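You operate a simulated robot arm through the tools that you are given. There is no shell and no other tool.

Carry out the task below with a simulated robot arm. There is one attempt and no reset: what you move stays moved.

TASK
Move the sensor to 0 cm and let it stop the castle pane.
Fine: free the lever, slide the block, lock it, all with the belt off. Run the belt till the sensor stops it, once, then switch off; way and speed stay as set. Hands off the moving belt; don't drop, knock, squeeze or scratch the glass; the lifter stays off and pinned.

The check looks at the end state, three seconds after you hand in, the way a careful person would. Anything else that was tipped, shoved, dropped, spilled or broken makes it a failure.

THE ROBOT
A 7-joint arm with a three-finger gripper, fixed in place. Base frame: the origin is at the foot of the arm, x ahead of it, y to its left, z up. Readings come in mm, degrees, newtons and seconds.
Its first joint turns from -166.0 to 166.0 degrees. Payload 2.69 kg.
Tool frame: the origin (TCP) lies between the finger pads and is the grasp point; the fingertips stand 30 mm ahead of it; z points along the fingers, y is the line along which they close. The gripper opens to 128 mm. The gripper's body begins 117 mm behind the TCP.
Orientation is that of the tool frame in the base frame, as a unit quaternion [x, y, z, w]. With the fingers straight down and closing along the base's y, the tool's x points along the base's -x, its y along +y and its z along -z.

THE INTERFACE
- The arm moves only by the tool play_rows. Its argument "series" is a list that holds one entry, the list of rows, each a list of 7 numbers: the shift along the base's x, y, z in mm, then the turn, a rotation vector about the base's x, y, z in degrees, then the finger opening in mm, from 0 to 128. In form: [[[tx, ty, tz, ax, ay, az, hand], ...]]. A call has 1 to 20 rows; each row shifts and turns the commanded pose from where the row before left it. Rows are played at 5 a second. More than 50 mm and 8.6 degrees between two rows, or a gripper value outside its range, and nothing of the call is played. Where a pose cannot be reached the arm comes as near as it can. A force on the tool above 80 N (or 10 N above the force at the start of the call, whichever is more), or a blocked arm, ends the call early, and 0.2 s more pass. Each finger halts on what it meets, pressing with about 25 N; the grip force reading is that of the motor and also rises with nothing between the fingers. The clock runs only during rows and for 0.2 s after the last one: add rows that do not move to give the fingers time. It gives the time, the measured TCP pose, the force on the tool (base axes), the opening and the grip force at its end, in the units of the frame above (readings bear some noise), with the torque about the TCP (base axes, N m) and any sound that the robot's microphone picked up.
- Cameras (640 x 400 px; columns grow to the right, rows downward): "scene" is fixed at [399.9, 650, 1389.8]; the picture's right is [-0.46, -0.89, 0.00], its down [-0.49, 0.25, -0.84] and it looks along [0.74, -0.38, -0.55] (base axes); focal length 214 px, centre (320, 200). "wrist" rides on the gripper at [58, 54, -131] in the tool frame; the picture's right is [-0.68, 0.74, 0.00], its down [-0.62, -0.57, -0.55] and it looks along [-0.40, -0.37, 0.84] (tool axes); focal length 234 px, centre (320, 200).
- capture(camera): a new picture of that camera. The clock stands still meanwhile.
- move_column(by): slides the trunk up (or, below 0, down) by that many mm; the arm rides with it, the base frame stays. It gives what a move gives, with no picture.
- pixel_to_xyz(camera, pixels): there is no depth. For up to 12 entries [column, row, z] of the newest picture of that camera ("zoom" is the newest enlarged one), the place [x, y] in the base frame at which the ray of that pixel passes the height z, good to about 2 mm. The clock stands still meanwhile.
- close_up(camera, box): a new picture of the part [left, top, right, bottom] of that camera's present view, enlarged. The clock stands still meanwhile.
- close_job(): hands the job in; it is judged then, once.

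Leave the gripper open and the arm clear of the work at the hand-in unless told otherwise.

The tools are called after "Request:" by a JSON object that holds its "method" and its "body". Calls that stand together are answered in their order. play_rows: Moves the arm, as the interface text tells. Its arguments: {"type":"object","properties":{"series":{"type":"array","items":{"type":"array","items":{"type":"array","items":{"type":"number"}}}}},"required":["series"]} The other tools are called the same way: move_column (by) slides the trunk up or down; capture (camera) takes a picture; pixel_to_xyz (camera, pixels) gives the place at which the rays of pixels pass given heights; close_up (camera, box) takes an enlarged picture of a part of a camera's view; close_job () hands the job in.

At the start:

```text
clock: 0.0
position: [640.4, 276.4, 1196.8]
tool_rot: [0.0, 1.0, 0.0, 0.001]
ft_force: [-0.3, -0.6, 0.3]
torque: [0.0, 0.04, 0.02]
finger_gap: 127.9
finger_force: 0.1
trunk travel left (down, up): [-150.0, 200.0]
```

scene: 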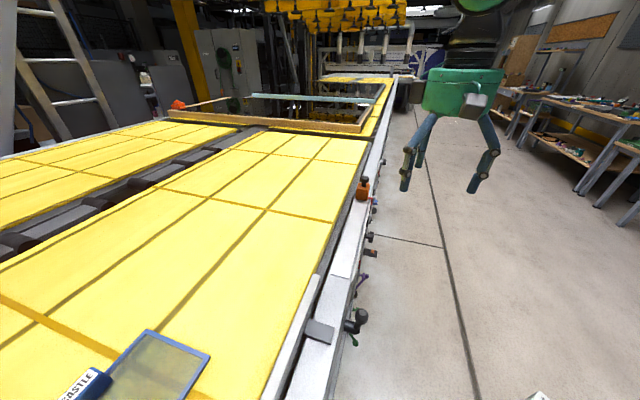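
wrist: 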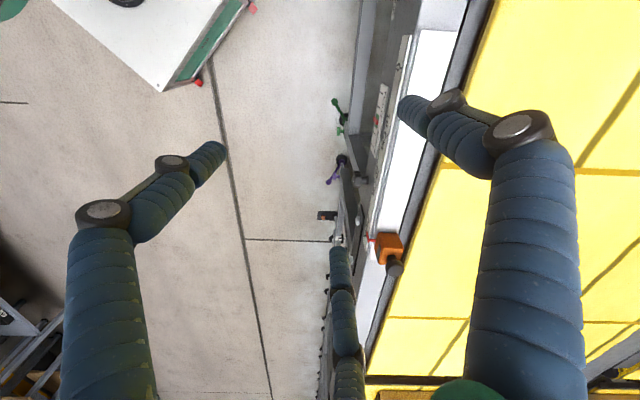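

I'll start by looking closely before moving anything. In the scene picture there is an orange part near (363,187), several small parts along the rail at (370,235)-(355,320), a grey block at (318,330), and the castle pane at (140,370). I'll take enlarged pictures of these.

Request:
{"method": "close_up", "body": {"camera": "scene", "box": [280, 160, 440, 260]}}

Request:
{"method": "close_up", "body": {"camera": "scene", "box": [280, 260, 440, 360]}}

Request:
{"method": "close_up", "body": {"camera": "wrist", "box": [280, 80, 440, 180]}}

Request:
{"method": "close_up", "body": {"camera": "wrist", "box": [280, 180, 440, 280]}}

Request:
{"method": "close_up", "body": {"camera": "scene", "box": [0, 300, 240, 400]}}

```text
4.00 times, centred on (360, 210) of scene
```

zoom: 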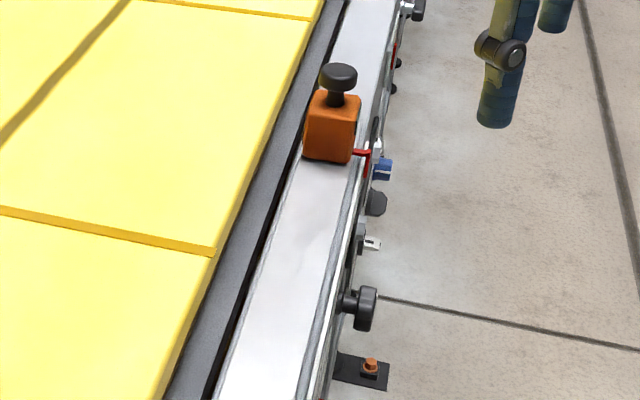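

```text
4.00 times, centred on (360, 310) of scene
```

zoom: 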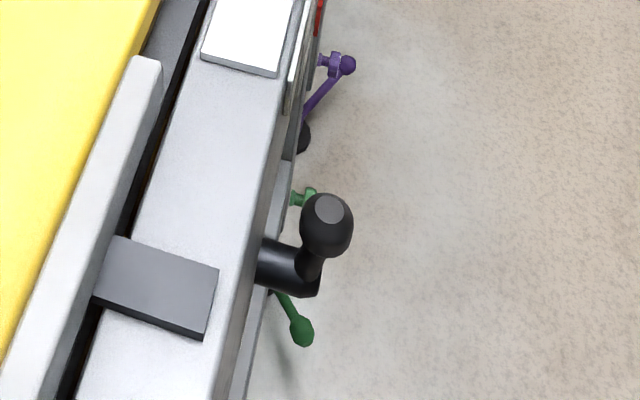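

```text
4.00 times, centred on (360, 130) of wrist
```

zoom: 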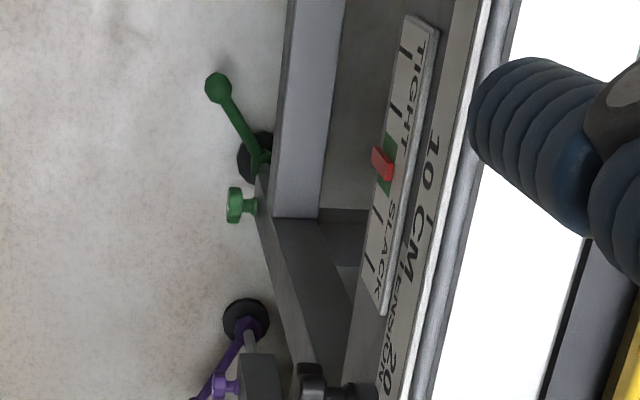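

```text
4.00 times, centred on (360, 230) of wrist
```

zoom: 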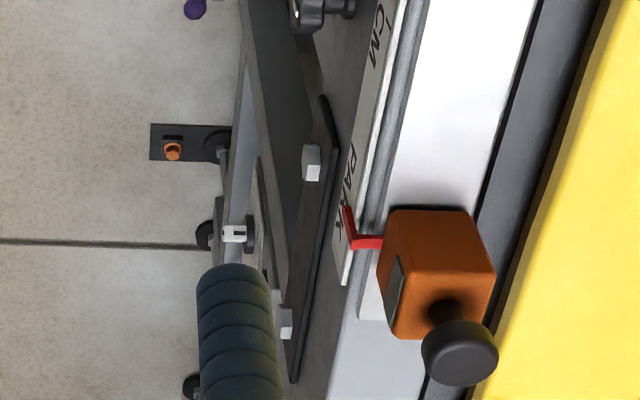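

```text
2.67 times, centred on (120, 350) of scene
```

zoom: 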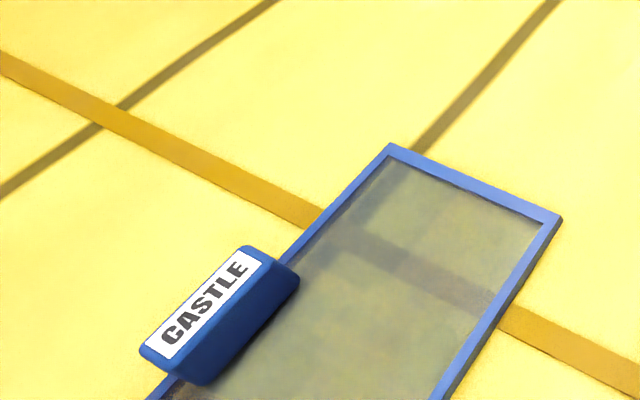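

The orange block (scene (363,187), wrist (388,250)) triangulates to around (934,197,985). It has a red pointer, at PARK on a scale along the rail's side. I'll get positions along the rail at a few assumed heights.

Request:
{"method": "pixel_to_xyz", "body": {"camera": "scene", "pixels": [[363, 200, 950], [363, 200, 960], [345, 275, 950], [330, 330, 950], [380, 110, 950], [371, 235, 920], [360, 315, 950], [355, 320, 900], [140, 370, 950], [210, 353, 950], [308, 340, 960]]}}

Request:
{"method": "pixel_to_xyz", "body": {"camera": "wrist", "pixels": [[388, 265, 950], [388, 265, 960], [370, 250, 950], [383, 115, 930], [357, 180, 900], [396, 268, 1000], [410, 60, 950], [365, 340, 950], [340, 130, 850], [323, 216, 850], [337, 238, 850]]}}

Request:
{"method": "close_up", "body": {"camera": "wrist", "box": [320, 0, 480, 100]}}

Request:
{"method": "close_up", "body": {"camera": "scene", "box": [340, 220, 400, 258]}}

Request:
{"method": "close_up", "body": {"camera": "scene", "box": [340, 60, 440, 122]}}

```text
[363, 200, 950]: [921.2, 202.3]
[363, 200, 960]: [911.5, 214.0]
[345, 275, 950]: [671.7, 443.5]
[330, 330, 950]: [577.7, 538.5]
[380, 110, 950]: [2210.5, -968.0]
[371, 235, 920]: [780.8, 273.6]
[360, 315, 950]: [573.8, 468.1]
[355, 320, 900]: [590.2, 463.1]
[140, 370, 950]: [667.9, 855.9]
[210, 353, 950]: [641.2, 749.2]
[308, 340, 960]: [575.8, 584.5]
```

```text
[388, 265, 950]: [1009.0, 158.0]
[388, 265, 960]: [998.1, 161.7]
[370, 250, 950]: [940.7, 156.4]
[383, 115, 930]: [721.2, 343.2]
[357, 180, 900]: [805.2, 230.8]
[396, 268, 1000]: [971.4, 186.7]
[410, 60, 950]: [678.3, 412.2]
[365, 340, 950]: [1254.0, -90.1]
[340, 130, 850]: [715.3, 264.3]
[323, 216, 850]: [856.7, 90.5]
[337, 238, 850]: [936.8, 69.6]
```

```text
4.00 times, centred on (400, 50) of wrist
```

zoom: 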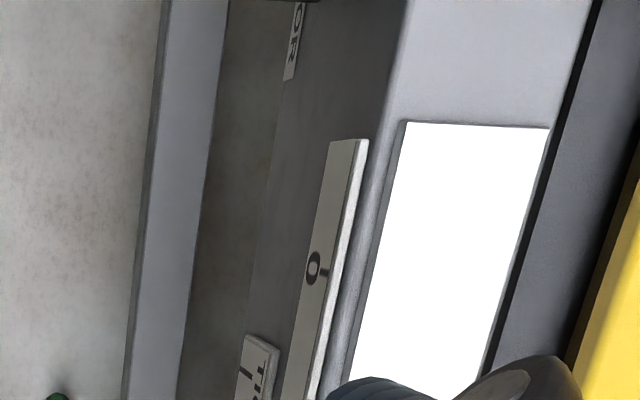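

```text
10.53 times, centred on (370, 239) of scene
```

zoom: 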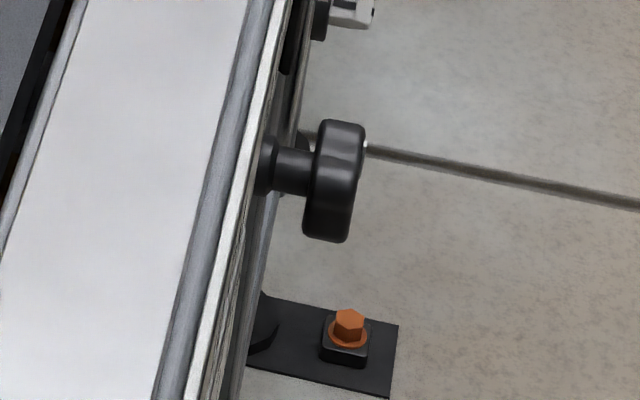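

```text
6.40 times, centred on (390, 91) of scene
```

zoom: 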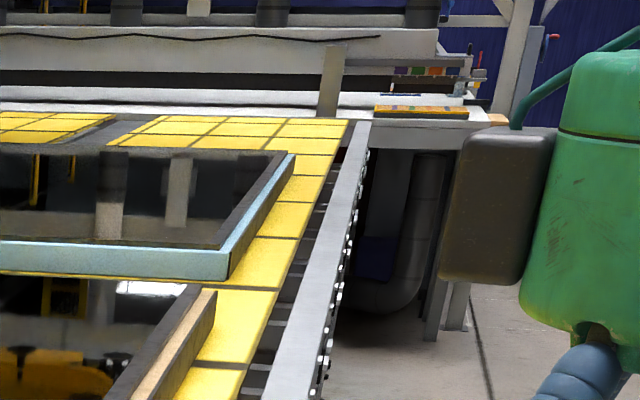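

The rail runs along about (-0.71, 0.71) with its outer side facing the base. The "0" of the scale is at wrist (398,67), about 300 mm along the rail from the block. To see the side face I'll turn the tool about +88° around the vertical, backing off slightly, with the arm staying high and clear.

Request:
{"method": "play_rows", "body": {"series": [[[-5, -5, 0, 0, 0, 8, 128], [-5, -5, 0, 0, 0, 8, 128], [-5, -5, 0, 0, 0, 8, 128], [-5, -5, 0, 0, 0, 8, 128], [-5, -5, 0, 0, 0, 8, 128], [-5, -5, 0, 0, 0, 8, 128], [-5, -5, 0, 0, 0, 8, 128], [-5, -5, 0, 0, 0, 8, 128], [0, 0, 0, 0, 0, 8, 128], [0, 0, 0, 0, 0, 8, 128], [0, 0, 0, 0, 0, 8, 128], [0, 0, 0, 0, 0, 0, 128]]]}}

Request:
{"method": "capture", "body": {"camera": "wrist"}}

Request:
{"method": "capture", "body": {"camera": "scene"}}

```text
clock: 2.6
position: [601.0, 237.0, 1196.3]
tool_rot: [-0.695, 0.719, 0.0, 0.0]
ft_force: [0.8, 0.0, -0.5]
torque: [0.03, -0.01, -0.03]
finger_gap: 128.2
finger_force: 0.1
trunk travel left (down, up): [-150.0, 200.0]
```

```text
taken
```

wrist: 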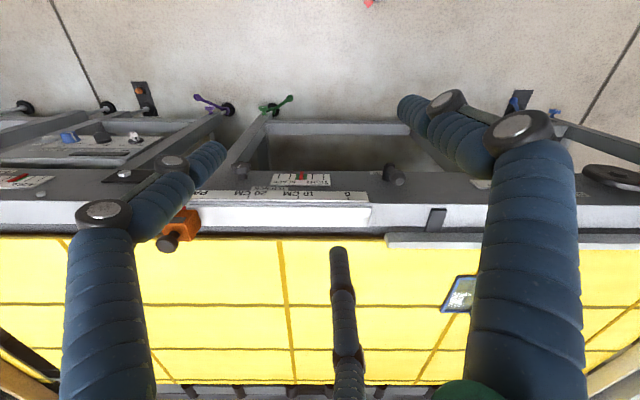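

```text
taken
```

scene: 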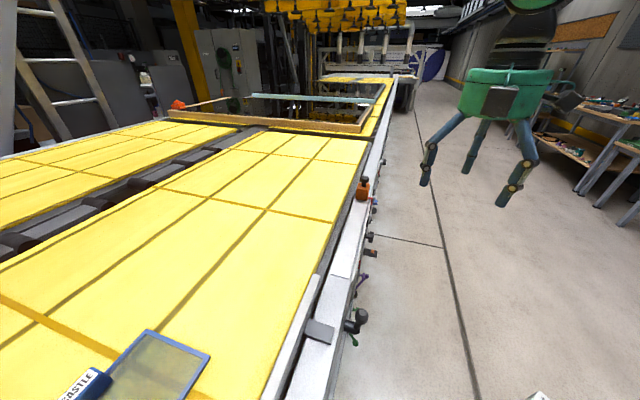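

The wrist picture is upside down relative to the rail's side, with picture right being +u along the rail. I can see the scale at (190-370,195), the tension gauge at (300,180), a control panel at (90,135), green and purple levers at (275,105) and (215,105), and more parts on the right at (530,110). I'll enlarge these.

Request:
{"method": "close_up", "body": {"camera": "wrist", "box": [0, 70, 160, 210]}}

Request:
{"method": "close_up", "body": {"camera": "wrist", "box": [150, 80, 310, 260]}}

Request:
{"method": "close_up", "body": {"camera": "wrist", "box": [250, 140, 410, 240]}}

Request:
{"method": "close_up", "body": {"camera": "wrist", "box": [380, 80, 640, 250]}}

Request:
{"method": "close_up", "body": {"camera": "wrist", "box": [0, 200, 320, 400]}}

```text
2.86 times, centred on (80, 140) of wrist
```

zoom: 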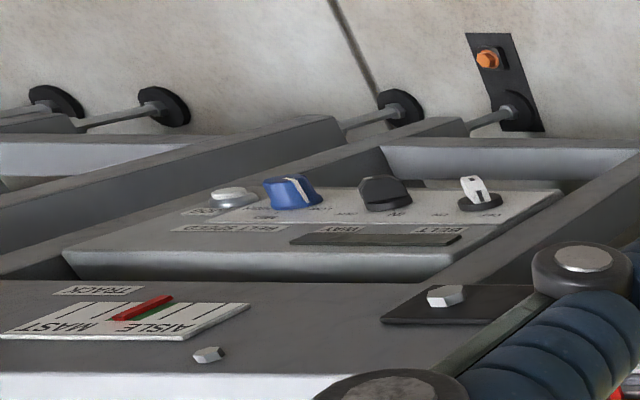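

```text
2.22 times, centred on (230, 170) of wrist
```

zoom: 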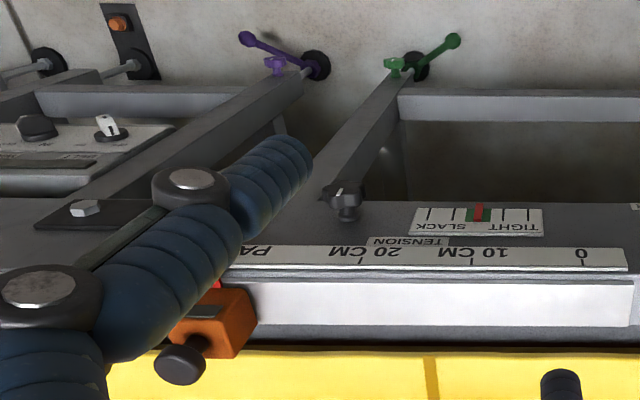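

```text
4.00 times, centred on (330, 190) of wrist
```

zoom: 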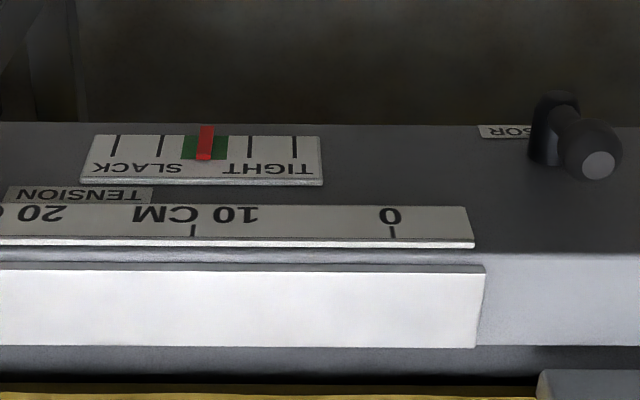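

```text
2.35 times, centred on (510, 165) of wrist
```

zoom: 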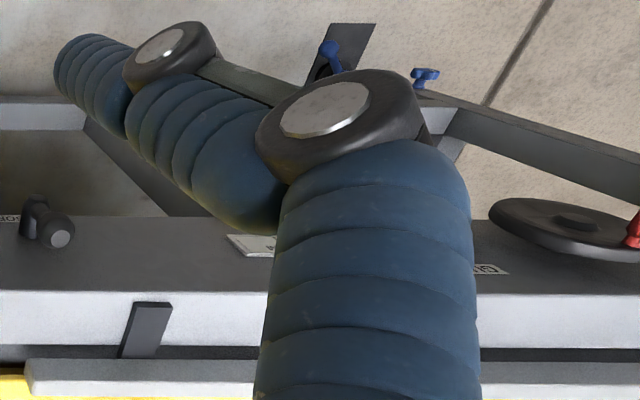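

```text
2.00 times, centred on (160, 300) of wrist
```

zoom: 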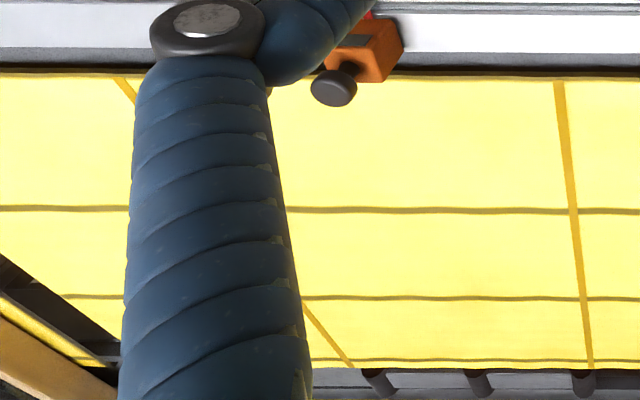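

What I read so far: the belt control panel (white toggle, black knob, blue knob, silver part) is at about (1108,-55,618). The sensor lever beside the "…SOR" label has its knob near (588,446,910). The scale's 0 mark is about 300 mm along the rail from PARK. I need a more level view of the panel, so next I'll move the arm through free space on the base side and tilt the camera up 25°.

Request:
{"method": "play_rows", "body": {"series": [[[11.6, -23, -28.3, 4.42, -4.42, 0, 128], [11.6, -23, -28.3, 4.42, -4.42, 0, 128], [11.6, -23, -28.3, 4.42, -4.42, 0, 128], [11.6, -23, -28.3, 4.42, -4.42, 0, 128], [11.6, -23, -28.3, 0, 0, 0, 128], [11.6, -23, -28.3, 0, 0, 0, 128], [11.6, -23, -28.3, 0, 0, 0, 128], [11.6, -23, -28.3, 0, 0, 0, 128], [11.6, -23, -28.3, 0, 0, 0, 128], [11.6, -23, -28.3, 0, 0, 0, 128], [11.6, -23, -28.3, 0, 0, 0, 128], [11.6, -23, -28.3, 0, 0, 0, 128], [11.6, -23, -28.3, 0, 0, 0, 128], [11.6, -23, -28.3, 0, 0, 0, 128], [0, 0, 0, 0, 0, 0, 128]]]}}

Request:
{"method": "capture", "body": {"camera": "wrist"}}

Request:
{"method": "capture", "body": {"camera": "scene"}}

```text
clock: 5.8
position: [763.4, -84.7, 799.6]
tool_rot: [-0.678, 0.702, 0.005, 0.216]
ft_force: [-1.4, -1.0, -0.6]
torque: [0.04, 0.0, -0.01]
finger_gap: 128.1
finger_force: 0.1
trunk travel left (down, up): [-150.0, 200.0]
```

```text
taken
```

wrist: 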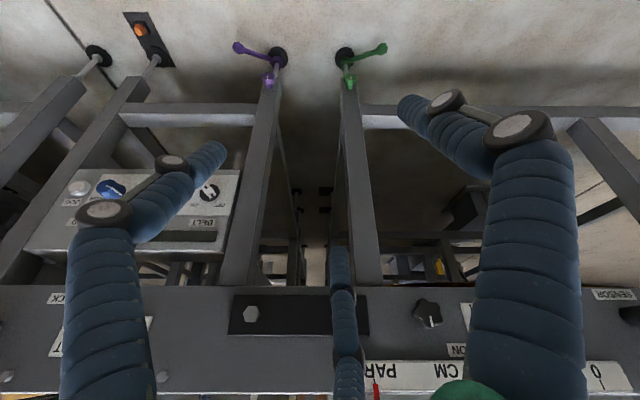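

```text
taken
```

scene: 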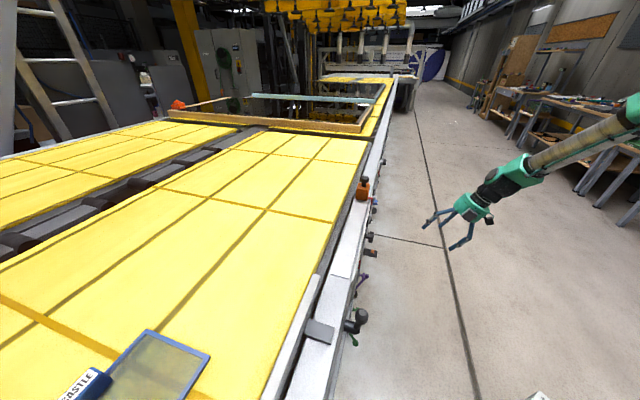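

The panel is at the left edge, partly behind a finger at (150,200). I'll move about 200 mm further along -u and slightly back and down to see it fully.

Request:
{"method": "play_rows", "body": {"series": [[[19, -28.5, -10, 0, 0, 0, 128], [19, -28.5, -10, 0, 0, 0, 128], [19, -28.5, -10, 0, 0, 0, 128], [19, -28.5, -10, 0, 0, 0, 128], [19, -28.5, -10, 0, 0, 0, 128], [19, -28.5, -10, 0, 0, 0, 128], [0, 0, 0, 0, 0, 0, 128]]]}}

Request:
{"method": "capture", "body": {"camera": "wrist"}}

```text
clock: 7.4
position: [877.2, -256.8, 742.5]
tool_rot: [-0.679, 0.702, 0.004, 0.216]
ft_force: [-0.3, 0.4, -0.6]
torque: [0.03, -0.02, 0.02]
finger_gap: 127.9
finger_force: 0.2
trunk travel left (down, up): [-150.0, 200.0]
```

```text
taken
```

wrist: 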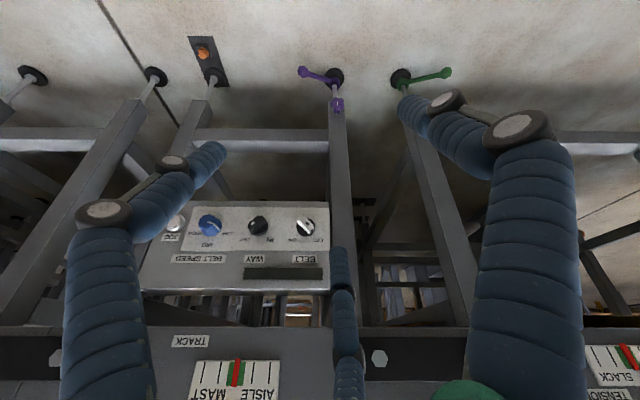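

The panel now shows clearly at (150-330,200-290). I'll enlarge it, and also the right-hand area.

Request:
{"method": "close_up", "body": {"camera": "wrist", "box": [150, 195, 342, 315]}}

Request:
{"method": "close_up", "body": {"camera": "wrist", "box": [240, 200, 336, 260]}}

Request:
{"method": "close_up", "body": {"camera": "scene", "box": [350, 170, 398, 200]}}

Request:
{"method": "close_up", "body": {"camera": "scene", "box": [360, 190, 392, 230]}}

```text
3.33 times, centred on (246, 255) of wrist
```

zoom: 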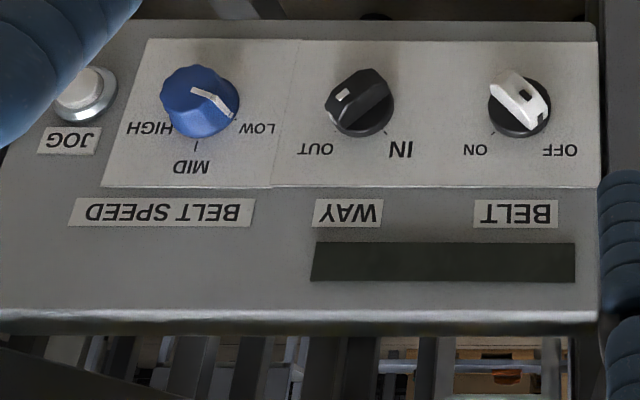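

```text
6.67 times, centred on (288, 230) of wrist
```

zoom: 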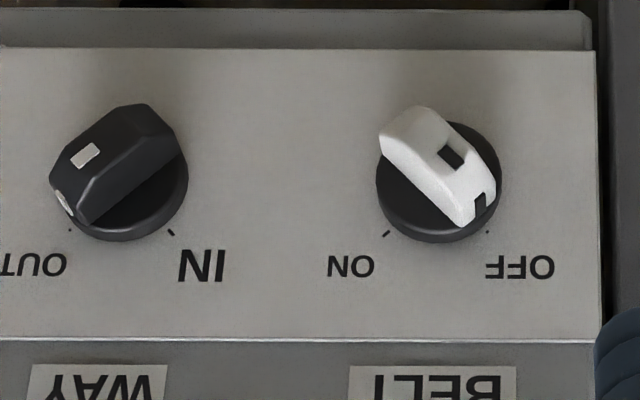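

```text
13.33 times, centred on (374, 185) of scene
```

zoom: 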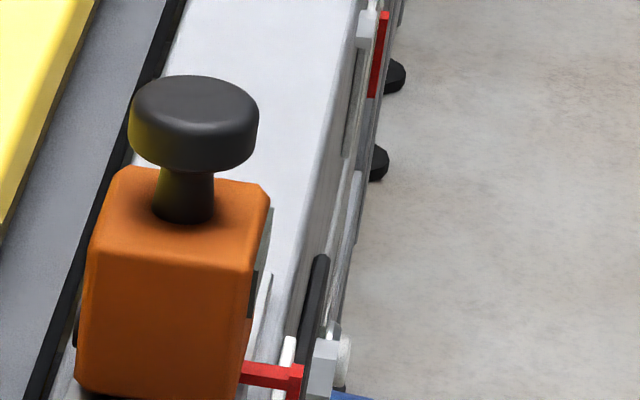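

```text
10.00 times, centred on (376, 210) of scene
```

zoom: 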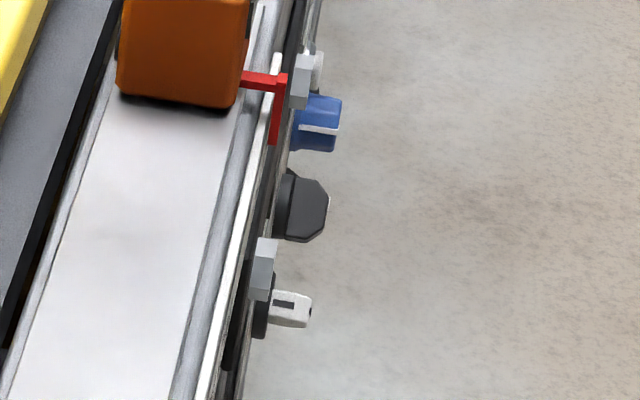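

The panel reads, upside down in this picture:
- BELT: the white bar knob's marked tip points to OFF.
- WAY: set to OUT.
- BELT SPEED: set between MID and LOW.
- JOG: the silver button.

The belt is off, as required for the sensor step. Next I'll move back along the rail to look at the SENSOR lever near (588,446,910).

Request:
{"method": "play_rows", "body": {"series": [[[-29.1, 32.6, 15.1, 0, 0, 0, 128], [-29.1, 32.6, 15.1, 0, 0, 0, 128], [-29.1, 32.6, 15.1, 0, 0, 0, 128], [-29.1, 32.6, 15.1, 0, 0, 0, 128], [-29.1, 32.6, 15.1, 0, 0, 0, 128], [-29.1, 32.6, 15.1, 0, 0, 0, 128], [-29.1, 32.6, 15.1, 0, 0, 0, 128], [-29.1, 32.6, 15.1, 0, 0, 0, 128], [-29.1, 32.6, 15.1, 0, 0, 0, 128], [-29.1, 32.6, 15.1, 0, 0, 0, 128], [-29.1, 32.6, 15.1, 0, 0, 0, 128], [-29.1, 32.6, 15.1, 0, 0, 0, 128], [-29.1, 32.6, 15.1, 0, 0, 0, 128], [-29.1, 32.6, 15.1, 0, 0, 0, 128], [-29.1, 32.6, 15.1, 0, 0, 0, 128], [-29.1, 32.6, 15.1, 0, 0, 0, 128], [-29.1, 32.6, 15.1, 0, 0, 0, 128], [0, 0, 0, 0, 0, 0, 128]]]}}

Request:
{"method": "capture", "body": {"camera": "wrist"}}

```text
clock: 11.2
position: [382.3, 300.7, 995.8]
tool_rot: [-0.679, 0.702, 0.004, 0.216]
ft_force: [0.3, 0.1, 0.1]
torque: [0.02, 0.01, -0.01]
finger_gap: 128.1
finger_force: 0.0
trunk travel left (down, up): [-150.0, 200.0]
```

```text
taken
```

wrist: 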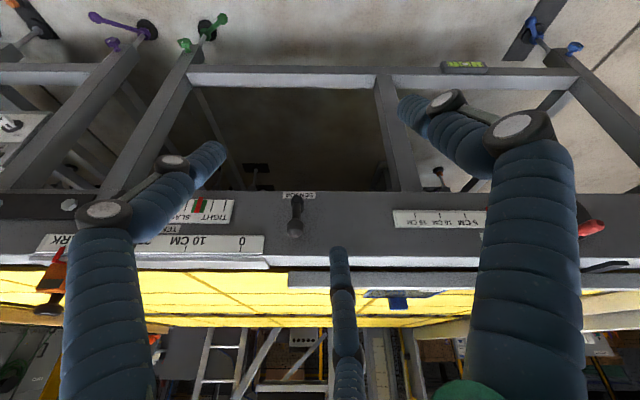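

Request:
{"method": "close_up", "body": {"camera": "wrist", "box": [220, 170, 380, 270]}}

Request:
{"method": "close_up", "body": {"camera": "wrist", "box": [272, 180, 320, 250]}}

Request:
{"method": "close_up", "body": {"camera": "wrist", "box": [380, 190, 640, 310]}}

Request:
{"method": "close_up", "body": {"camera": "scene", "box": [330, 295, 380, 350]}}

```text
4.00 times, centred on (300, 220) of wrist
```

zoom: 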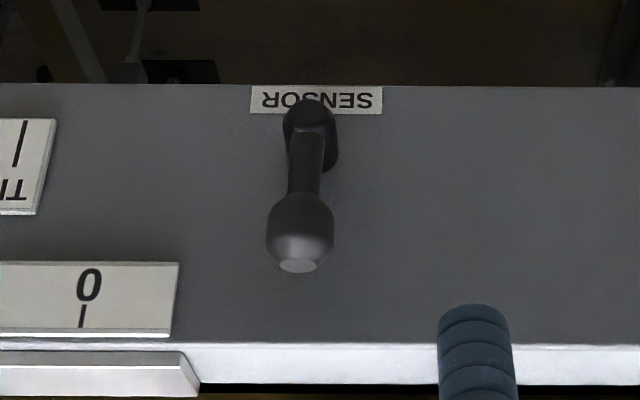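

```text
5.71 times, centred on (296, 215) of wrist
```

zoom: 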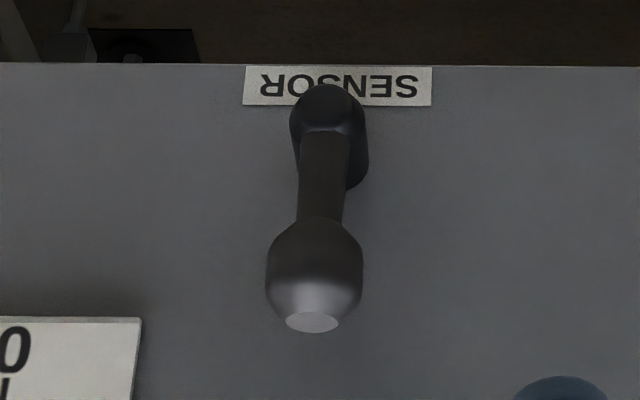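

```text
2.46 times, centred on (510, 250) of wrist
```

zoom: 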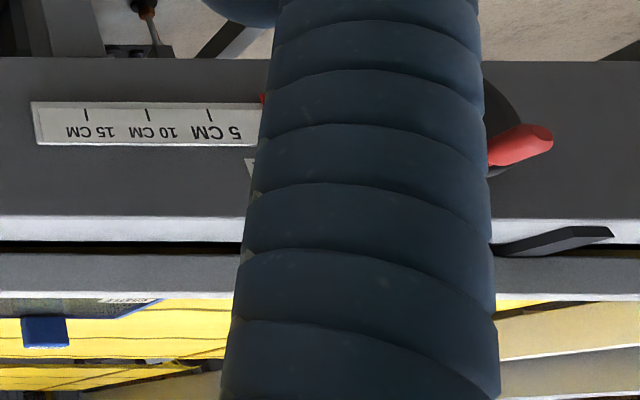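

```text
7.27 times, centred on (355, 322) of scene
```

zoom: 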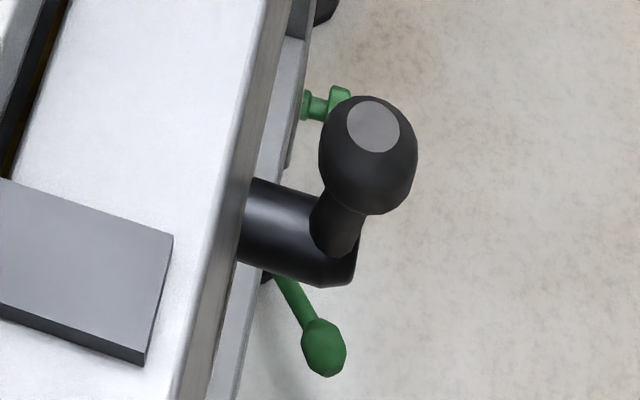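

The SENSOR lever is a stub sticking out of the rail's side with an arm standing straight up and a knob on top; its cap is at wrist (295,236) and scene (362,312). I'll fix its position by intersecting rays from both cameras at several heights, along with the 0 mark and the rail edges.

Request:
{"method": "pixel_to_xyz", "body": {"camera": "wrist", "pixels": [[294.6, 236.2, 900], [294.6, 236.2, 920], [294.6, 236.2, 940], [296.9, 197.5, 840], [296.9, 197.5, 860], [296.9, 197.5, 880], [241.5, 246, 900], [241.5, 246, 920], [250, 266, 940], [300, 192, 850]]}}

Request:
{"method": "capture", "body": {"camera": "scene"}}

Request:
{"method": "pixel_to_xyz", "body": {"camera": "scene", "pixels": [[362.3, 311.8, 900], [362.3, 311.8, 920], [362.3, 311.8, 940], [357.1, 331.6, 840], [357.1, 331.6, 860], [357.1, 331.6, 880], [331, 331, 940], [331, 331, 950]]}}

```text
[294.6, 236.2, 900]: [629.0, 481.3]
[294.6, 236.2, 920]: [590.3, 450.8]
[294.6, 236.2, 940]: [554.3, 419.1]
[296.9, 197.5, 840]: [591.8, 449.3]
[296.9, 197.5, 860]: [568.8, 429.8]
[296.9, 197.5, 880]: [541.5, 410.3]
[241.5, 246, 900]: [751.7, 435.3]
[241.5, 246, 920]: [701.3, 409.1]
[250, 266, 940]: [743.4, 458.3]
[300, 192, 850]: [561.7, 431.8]
```

```text
taken
```

scene: 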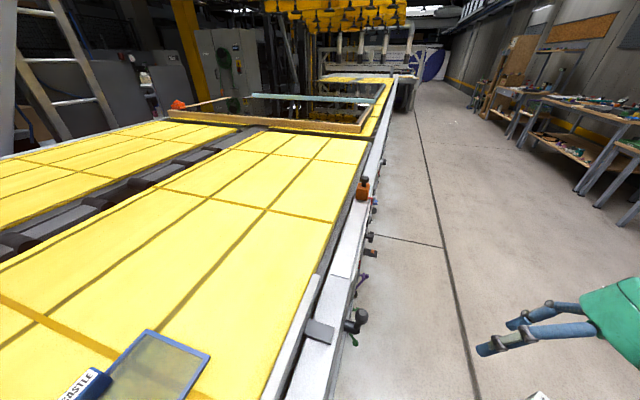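

```text
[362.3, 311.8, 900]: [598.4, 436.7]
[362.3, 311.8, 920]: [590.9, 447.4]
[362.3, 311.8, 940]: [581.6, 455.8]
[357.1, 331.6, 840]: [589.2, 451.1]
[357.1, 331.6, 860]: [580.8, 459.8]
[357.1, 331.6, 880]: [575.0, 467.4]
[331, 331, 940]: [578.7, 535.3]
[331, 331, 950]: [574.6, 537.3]
```

The cameras agree: the lever's knob top is at about (590,449,920) and its pivot at about (590,450,840), roughly 50 mm out from the rail's side at n≈786. The 0 mark is at u≈-207. I'll roll the tool and bring it level, pointing at the rail's side with the fingers closing along the rail. I'll stop 175 mm short of the lever.

Request:
{"method": "play_rows", "body": {"series": [[[6, 1.77, -6.5, 2.15, 2.15, -6.52, 128], [6, 1.77, -6.5, 2.15, 2.15, -6.52, 128], [6, 1.77, -6.5, 2.15, 2.15, -6.52, 128], [6, 1.77, -6.5, 2.15, 2.15, -6.52, 110], [6, 1.77, -6.5, 2.15, 2.15, -6.52, 100], [6, 1.77, -6.5, 2.15, 2.15, -6.52, 90], [6, 1.77, -6.5, 5.745, -5.745, 0, 80], [6, 1.77, -6.5, 5.745, -5.745, 0, 80], [6, 1.77, -6.5, 5.745, -5.745, 0, 80], [6, 1.77, -6.5, 5.745, -5.745, 0, 80], [6, 1.77, -6.5, 5.745, -5.745, 0, 80], [6, 1.77, -6.5, 5.745, -5.745, 0, 80], [6, 1.77, -6.5, 5.745, -5.745, 0, 80], [6, 1.77, -6.5, 5.745, -5.745, 0, 80], [0, 0, 0, 0, 0, 0, 80], [0, 0, 0, 0, 0, 0, 80]]]}}

Request:
{"method": "capture", "body": {"camera": "wrist"}}

Request:
{"method": "capture", "body": {"camera": "scene"}}

```text
clock: 14.6
position: [487.7, 322.8, 960.5]
tool_rot: [-0.294, 0.695, 0.291, 0.588]
ft_force: [-0.4, -0.1, 0.1]
torque: [0.03, 0.04, -0.02]
finger_gap: 80.1
finger_force: 0.2
out of reach, approached as far as the arm can: row 8, 9, 12, 13, 14
trunk travel left (down, up): [-150.0, 200.0]
```

```text
taken
```

wrist: 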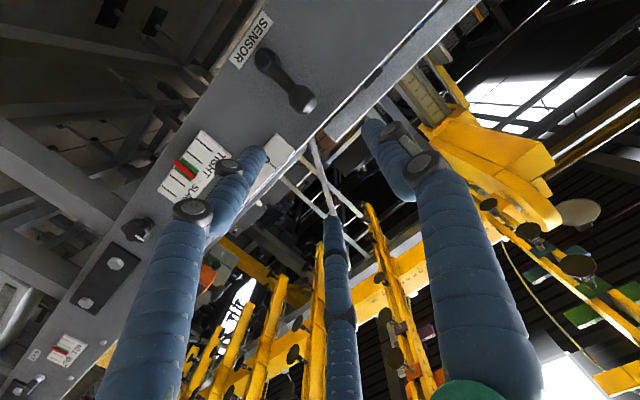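

```text
taken
```

scene: 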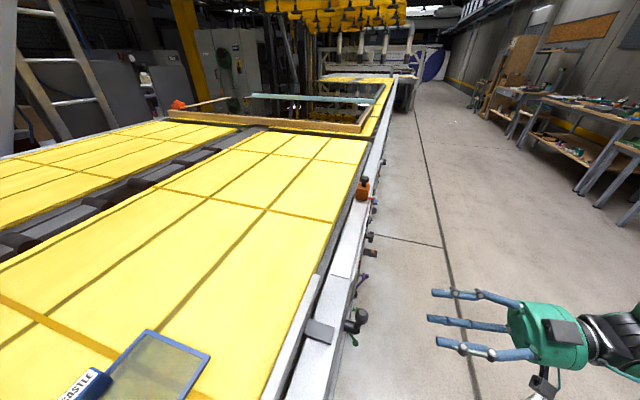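

The level pose was partly out of reach here: the tool stopped at z=960 and points about 8° below horizontal. The picture clearly shows the SENSOR lever upright at (285,80), the tension knob, and the TENSION and TRACK gauges. Lowering the trunk should make level poses easier, and the tool is 140 mm clear of everything, so I'll lower it 100 mm.

Request:
{"method": "move_column", "body": {"by": -100}}

Request:
{"method": "capture", "body": {"camera": "wrist"}}

```text
clock: 15.9
position: [486.2, 324.6, 860.8]
tool_rot: [-0.294, 0.695, 0.291, 0.588]
ft_force: [0.1, 0.5, 0.1]
torque: [0.03, -0.04, 0.03]
finger_gap: 79.9
finger_force: 0.1
trunk travel left (down, up): [-50.0, 300.0]
```

```text
taken
```

wrist: 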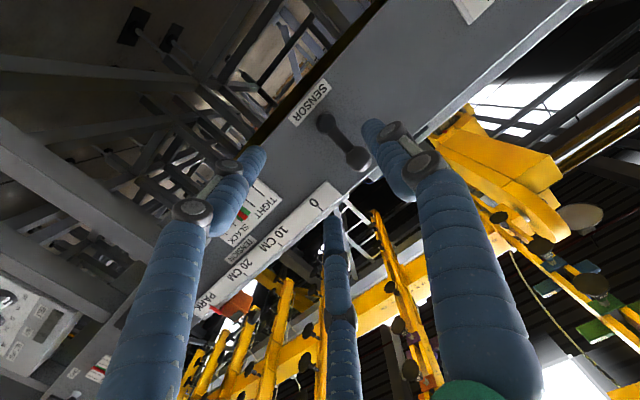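

The tool now sits at (486,325,861). I'll play one no-move row to see whether the arm holds here or drifts towards an earlier unreachable command.

Request:
{"method": "play_rows", "body": {"series": [[[0, 0, 0, 0, 0, 0, 80], [0, 0, 0, 0, 0, 0, 80]]]}}

```text
clock: 16.5
position: [485.9, 324.7, 860.5]
tool_rot: [-0.294, 0.695, 0.291, 0.589]
ft_force: [1.6, -0.9, 0.0]
torque: [0.0, 0.01, 0.02]
finger_gap: 80.1
finger_force: 0.0
trunk travel left (down, up): [-50.0, 300.0]
```

It holds. Now I'll go to a pre-grip pose, level at u≈-100, n≈650, z≈905, with fingertips about 55 mm short of the knob.

Request:
{"method": "play_rows", "body": {"series": [[[11.1, 16.1, 11.1, 0.89, -1.98, -1.0, 80], [11.1, 16.1, 11.1, 0.89, -1.98, -1.0, 80], [11.1, 16.1, 11.1, 0.89, -1.98, -1.0, 80], [11.1, 16.1, 11.1, 0.89, -1.98, -1.0, 80], [0, 0, 0, 0, 0, 0, 80]]]}}

Request:
{"method": "capture", "body": {"camera": "wrist"}}

Request:
{"method": "capture", "body": {"camera": "scene"}}

```text
clock: 17.7
position: [552.0, 384.4, 934.7]
tool_rot: [-0.258, 0.661, 0.283, 0.646]
ft_force: [0.3, 0.4, -0.4]
torque: [-0.01, 0.0, -0.01]
finger_gap: 80.1
finger_force: 0.0
out of reach, approached as far as the arm can: row 1, 2, 3, 4
trunk travel left (down, up): [-50.0, 300.0]
```

```text
taken
```

wrist: 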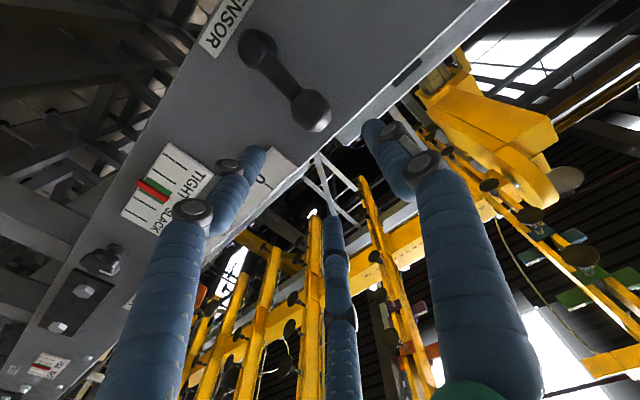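

```text
taken
```

scene: 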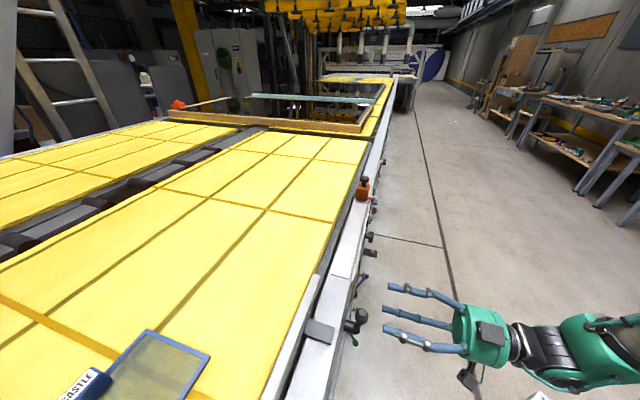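

The tool is at n≈662, u≈-118, z≈935, almost level. The trouble seems to come from being too close to the base with a level tool, so it should ease further out. I'll first line up sideways and in height, still short of the knob, then read again.

Request:
{"method": "play_rows", "body": {"series": [[[-2.5, 10.5, -7.5, 0, 0, 0, 80], [-2.5, 10.5, -7.5, 0, 0, 0, 80], [0, 0, -7.5, 0, 0, 0, 80], [0, 0, -7.5, 0, 0, 0, 80], [0, 0, 0, 0, 0, 0, 80]]]}}

Request:
{"method": "close_up", "body": {"camera": "scene", "box": [320, 240, 480, 390]}}

```text
clock: 18.9
position: [564.3, 397.8, 938.0]
tool_rot: [-0.264, 0.658, 0.283, 0.646]
ft_force: [0.2, 0.2, -0.1]
torque: [0.02, -0.02, 0.03]
finger_gap: 79.9
finger_force: 0.0
out of reach, approached as far as the arm can: row 1, 2, 3, 4
trunk travel left (down, up): [-50.0, 300.0]
```

```text
2.67 times, centred on (400, 315) of scene
```

zoom: 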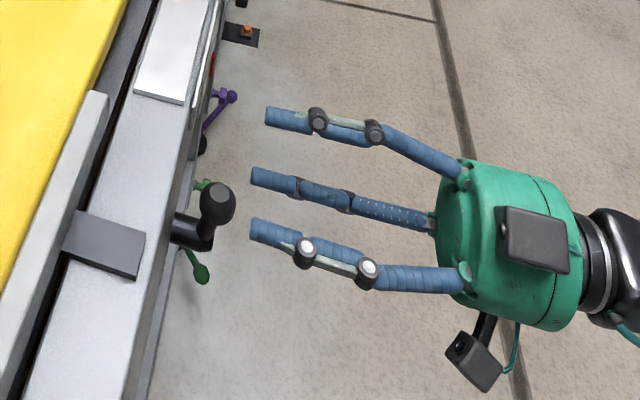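

With a level tool the arm gets pushed outward and up, probably because the wrist is at its limit with the forearm coming from above. The tips are at n≈710 and straddle the lever with room: gap from u≈-158 to -78, knob from -116 to -84. Lowering the trunk the last 50 mm should relieve that, and it stays clear of the knob.

Request:
{"method": "play_rows", "body": {"series": [[[-10, -10, 10, 0, 0, 0, 100], [-10, -10, 10, 0, 0, 0, 100], [0, 0, 0, 0, 0, 0, 100]]]}}

Request:
{"method": "move_column", "body": {"by": -50}}

```text
clock: 19.7
position: [550.0, 375.7, 968.8]
tool_rot: [-0.27, 0.654, 0.275, 0.651]
ft_force: [0.6, 0.7, 0.5]
torque: [0.03, 0.0, 0.0]
finger_gap: 100.0
finger_force: 0.1
out of reach, approached as far as the arm can: row 1, 2
trunk travel left (down, up): [-50.0, 300.0]
```

```text
clock: 20.6
position: [550.2, 376.1, 919.3]
tool_rot: [-0.27, 0.654, 0.275, 0.651]
ft_force: [0.4, -0.4, -0.1]
torque: [-0.03, -0.02, -0.03]
finger_gap: 100.3
finger_force: 0.2
trunk travel left (down, up): [0.0, 350.0]
```

Now at n≈655, u≈-123, z≈919. I'll shift sideways to u≈-100 and advance to n≈690, then read.

Request:
{"method": "play_rows", "body": {"series": [[[-4, 20, 0, 0, 0, 0, 90], [-4, 20, 0, 0, 0, 0, 90], [8, 8, -5, 0, 0, 0, 90], [8, 8, -5, 0, 0, 0, 90], [0, 0, 0, 0, 0, 0, 90]]]}}

Request:
{"method": "close_up", "body": {"camera": "scene", "box": [320, 260, 440, 360]}}

Request:
{"method": "capture", "body": {"camera": "wrist"}}

```text
clock: 21.9
position: [574.0, 414.4, 915.7]
tool_rot: [-0.272, 0.654, 0.28, 0.648]
ft_force: [-0.2, -0.5, 0.3]
torque: [0.01, -0.03, 0.01]
finger_gap: 90.0
finger_force: 0.0
out of reach, approached as far as the arm can: row 1, 2, 3
trunk travel left (down, up): [0.0, 350.0]
```

```text
4.00 times, centred on (380, 310) of scene
```

zoom: 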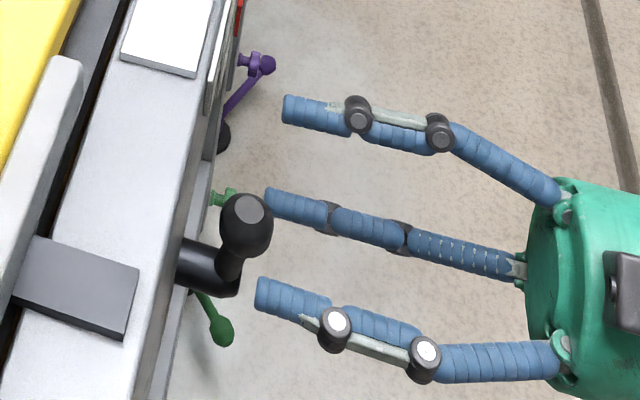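

```text
taken
```

wrist: 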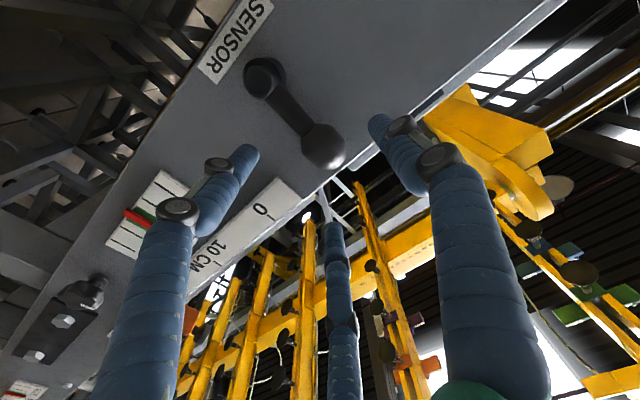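

The fingers straddle the knob in the scene close-up, with the knob at (247,225). The tool is at n≈699, u≈-113, z≈916. I'll centre on u=-100 and advance to bring the knob between the pads.

Request:
{"method": "play_rows", "body": {"series": [[[-4.5, 4.5, 0, 0, 0, 0, 90], [-4.5, 4.5, 0, 0, 0, 0, 90], [7, 7, -4, 0, 0, 0, 90], [7, 7, -4, 0, 0, 0, 90], [7, 7, -2, 0, 0, 0, 90], [0, 0, 0, 0, 0, 0, 90]]]}}

Request:
{"method": "close_up", "body": {"camera": "scene", "box": [320, 260, 440, 360]}}

Request:
{"method": "capture", "body": {"camera": "wrist"}}

```text
clock: 23.2
position: [597.4, 428.5, 908.7]
tool_rot: [-0.274, 0.653, 0.278, 0.649]
ft_force: [0.1, -0.3, -0.7]
torque: [-0.03, -0.01, 0.02]
finger_gap: 89.8
finger_force: 0.0
out of reach, approached as far as the arm can: row 1, 2, 4
trunk travel left (down, up): [0.0, 350.0]
```

```text
4.00 times, centred on (380, 310) of scene
```

zoom: 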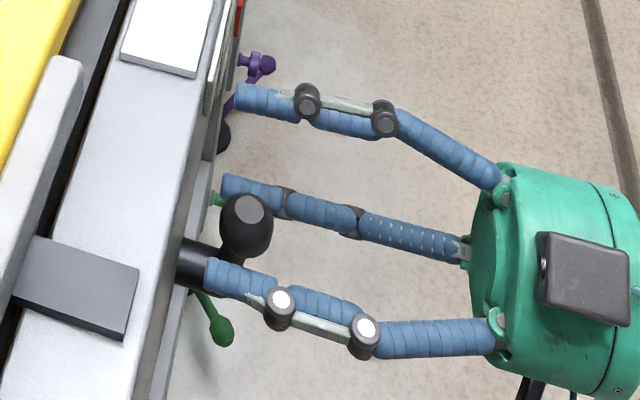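

```text
taken
```

wrist: 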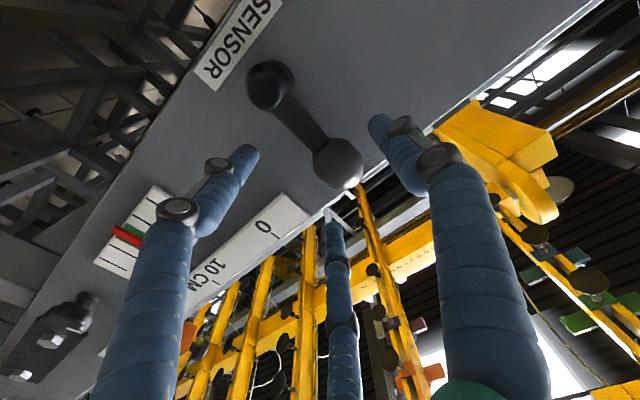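

The tool is at n≈725, z≈909 but u≈-119, so it drifts to -u because the level pose is at a joint limit. I'll relax the tilt by 10° (pointing slightly downward) and shift +u to centre on the knob.

Request:
{"method": "play_rows", "body": {"series": [[[0, 0, 0, -3.53, 3.53, 0, 90], [0, 0, 0, -3.53, 3.53, 0, 90], [-4.5, 4.5, 0, 0, 0, 0, 90], [-4.5, 4.5, 0, 0, 0, 0, 90], [-4.5, 4.5, 0, 0, 0, 0, 90], [0, 0, 0, 0, 0, 0, 90]]]}}

Request:
{"method": "capture", "body": {"camera": "wrist"}}

```text
clock: 24.6
position: [585.5, 441.4, 910.1]
tool_rot: [-0.296, 0.708, 0.254, 0.589]
ft_force: [0.3, 0.4, 1.1]
torque: [0.03, -0.03, 0.02]
finger_gap: 89.9
finger_force: 0.1
out of reach, approached as far as the arm can: row 5
trunk travel left (down, up): [0.0, 350.0]
```

```text
taken
```

wrist: 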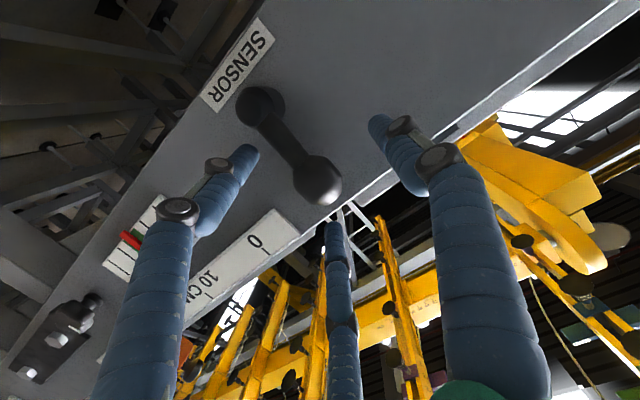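

Now it's centred: n≈726, u≈-102, z≈910, with the knob at (318,180) in the wrist view right between the fingers. I'll close on the knob.

Request:
{"method": "play_rows", "body": {"series": [[[0, 0, 0, 0, 0, 0, 60], [0, 0, 0, 0, 0, 0, 40], [0, 0, 0, 0, 0, 0, 24], [0, 0, 0, 0, 0, 0, 24], [0, 0, 0, 0, 0, 0, 24]]]}}

Request:
{"method": "capture", "body": {"camera": "wrist"}}

Request:
{"method": "close_up", "body": {"camera": "scene", "box": [320, 260, 440, 360]}}

```text
clock: 25.9
position: [586.8, 440.5, 911.7]
tool_rot: [-0.295, 0.708, 0.254, 0.589]
ft_force: [12.1, -13.4, 0.6]
torque: [-0.88, -0.76, -0.25]
finger_gap: 33.8
finger_force: 44.3
trunk travel left (down, up): [0.0, 350.0]
```

```text
taken
```

wrist: 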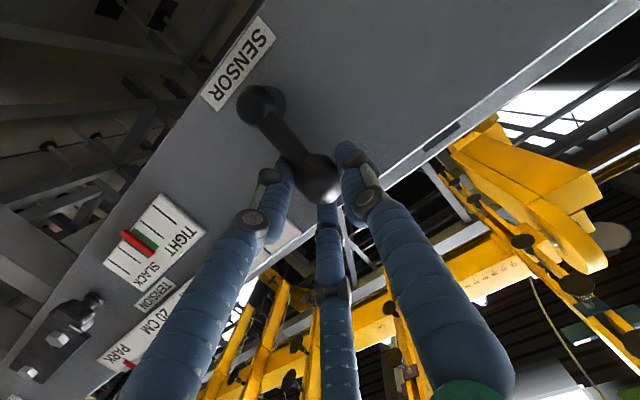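

```text
4.00 times, centred on (380, 310) of scene
```

zoom: 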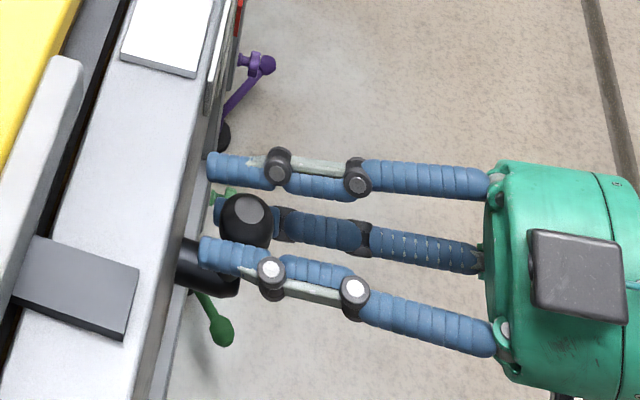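

The grip is firm on the knob: gap 33.8 mm, with about 18 N sideways from the lever. I'll try turning the lever's top gently towards +u (counter-clockwise seen from outside, the usual loosening way), 2° per row around the pivot at (u≈-100, z≈840), watching the force.

Request:
{"method": "play_rows", "body": {"series": [[[-1.73, 1.73, 0, -1.41, -1.41, 0, 24], [-1.73, 1.73, -0.2, -1.41, -1.41, 0, 24], [-1.73, 1.73, -0.3, -1.41, -1.41, 0, 24]]]}}

```text
clock: 26.6
position: [585.3, 440.3, 911.1]
tool_rot: [-0.305, 0.705, 0.242, 0.593]
ft_force: [-14.6, 46.7, -11.8]
torque: [0.1, 0.53, 0.15]
finger_gap: 32.8
finger_force: 44.9
out of reach, approached as far as the arm can: row 1, 3
trunk travel left (down, up): [0.0, 350.0]
```

The arm is at its wrist limit here ("out of reach" rows), so the reading isn't a true test of the lever: the tool stayed at u≈-102 and the force went odd. I'll open the fingers and re-tilt to 30° below horizontal. That gives the wrist room and still lets me roll about the tool axis to follow the lever.

Request:
{"method": "play_rows", "body": {"series": [[[0, 0, 0, 0, 0, 0, 90], [0, 0, 0, 0, 0, 0, 90], [0, 0, 0, -4.39, 4.87, -0.34, 90], [0, 0, 0, -4.39, 4.87, -0.34, 90], [0, 0, 0, -4.39, 4.87, -0.34, 90], [0, 0, 0, 0, 0, 0, 90]]]}}

Request:
{"method": "capture", "body": {"camera": "wrist"}}

Request:
{"method": "close_up", "body": {"camera": "scene", "box": [320, 260, 440, 360]}}

```text
clock: 28.1
position: [589.4, 437.1, 915.4]
tool_rot: [-0.331, 0.799, 0.192, 0.464]
ft_force: [-12.3, -7.7, 13.6]
torque: [0.3, -1.11, -0.3]
finger_gap: 97.9
finger_force: 5.0
trunk travel left (down, up): [0.0, 350.0]
```

```text
taken
```

wrist: 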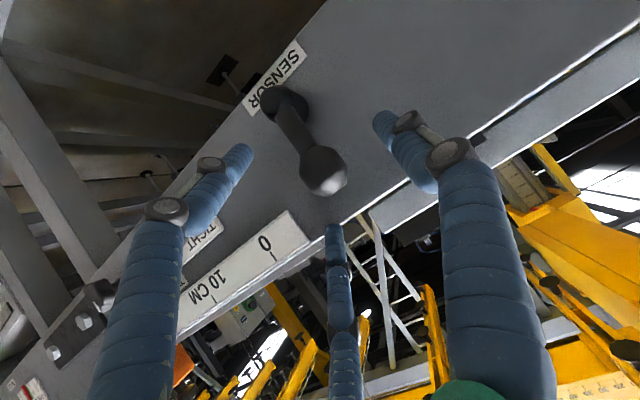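

```text
4.00 times, centred on (380, 310) of scene
```

zoom: 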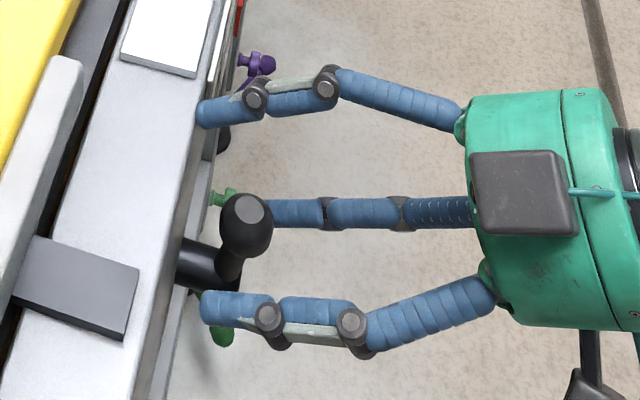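

The reading shows contact: force (-12,-8,14), and the fingers forced open to 98 mm. Working from force and torque, the contact point is about 30-45 mm ahead of and above the tool point, on the upper finger and against the rail's top edge. So the hand really has three fingers around the tool axis, as the pictures show, and I must allow for that. I'll retreat straight back along the tool axis first.

Request:
{"method": "play_rows", "body": {"series": [[[-9, -9, 8, 0, 0, 0, 90], [-18.4, -18.4, 15, 0, 0, 0, 90], [-18.4, -18.4, 15, 0, 0, 0, 90], [-18.4, -18.4, 15, 0, 0, 0, 90], [0, 0, 0, 0, 0, 0, 90]]]}}

Request:
{"method": "capture", "body": {"camera": "wrist"}}

Request:
{"method": "close_up", "body": {"camera": "scene", "box": [300, 240, 460, 390]}}

```text
clock: 29.2
position: [527.8, 371.0, 967.2]
tool_rot: [-0.331, 0.8, 0.192, 0.463]
ft_force: [0.1, 0.2, 0.5]
torque: [0.01, 0.0, -0.01]
finger_gap: 90.2
finger_force: 0.2
trunk travel left (down, up): [0.0, 350.0]
```

```text
taken
```

wrist: 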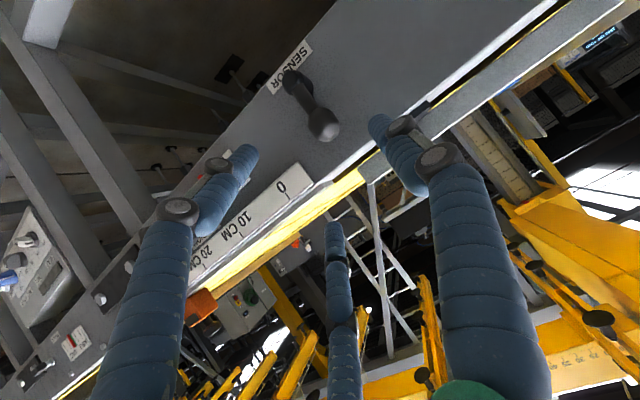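

```text
2.67 times, centred on (380, 315) of scene
```

zoom: 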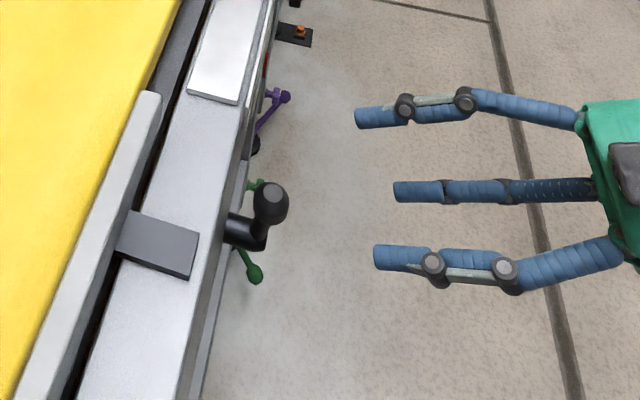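

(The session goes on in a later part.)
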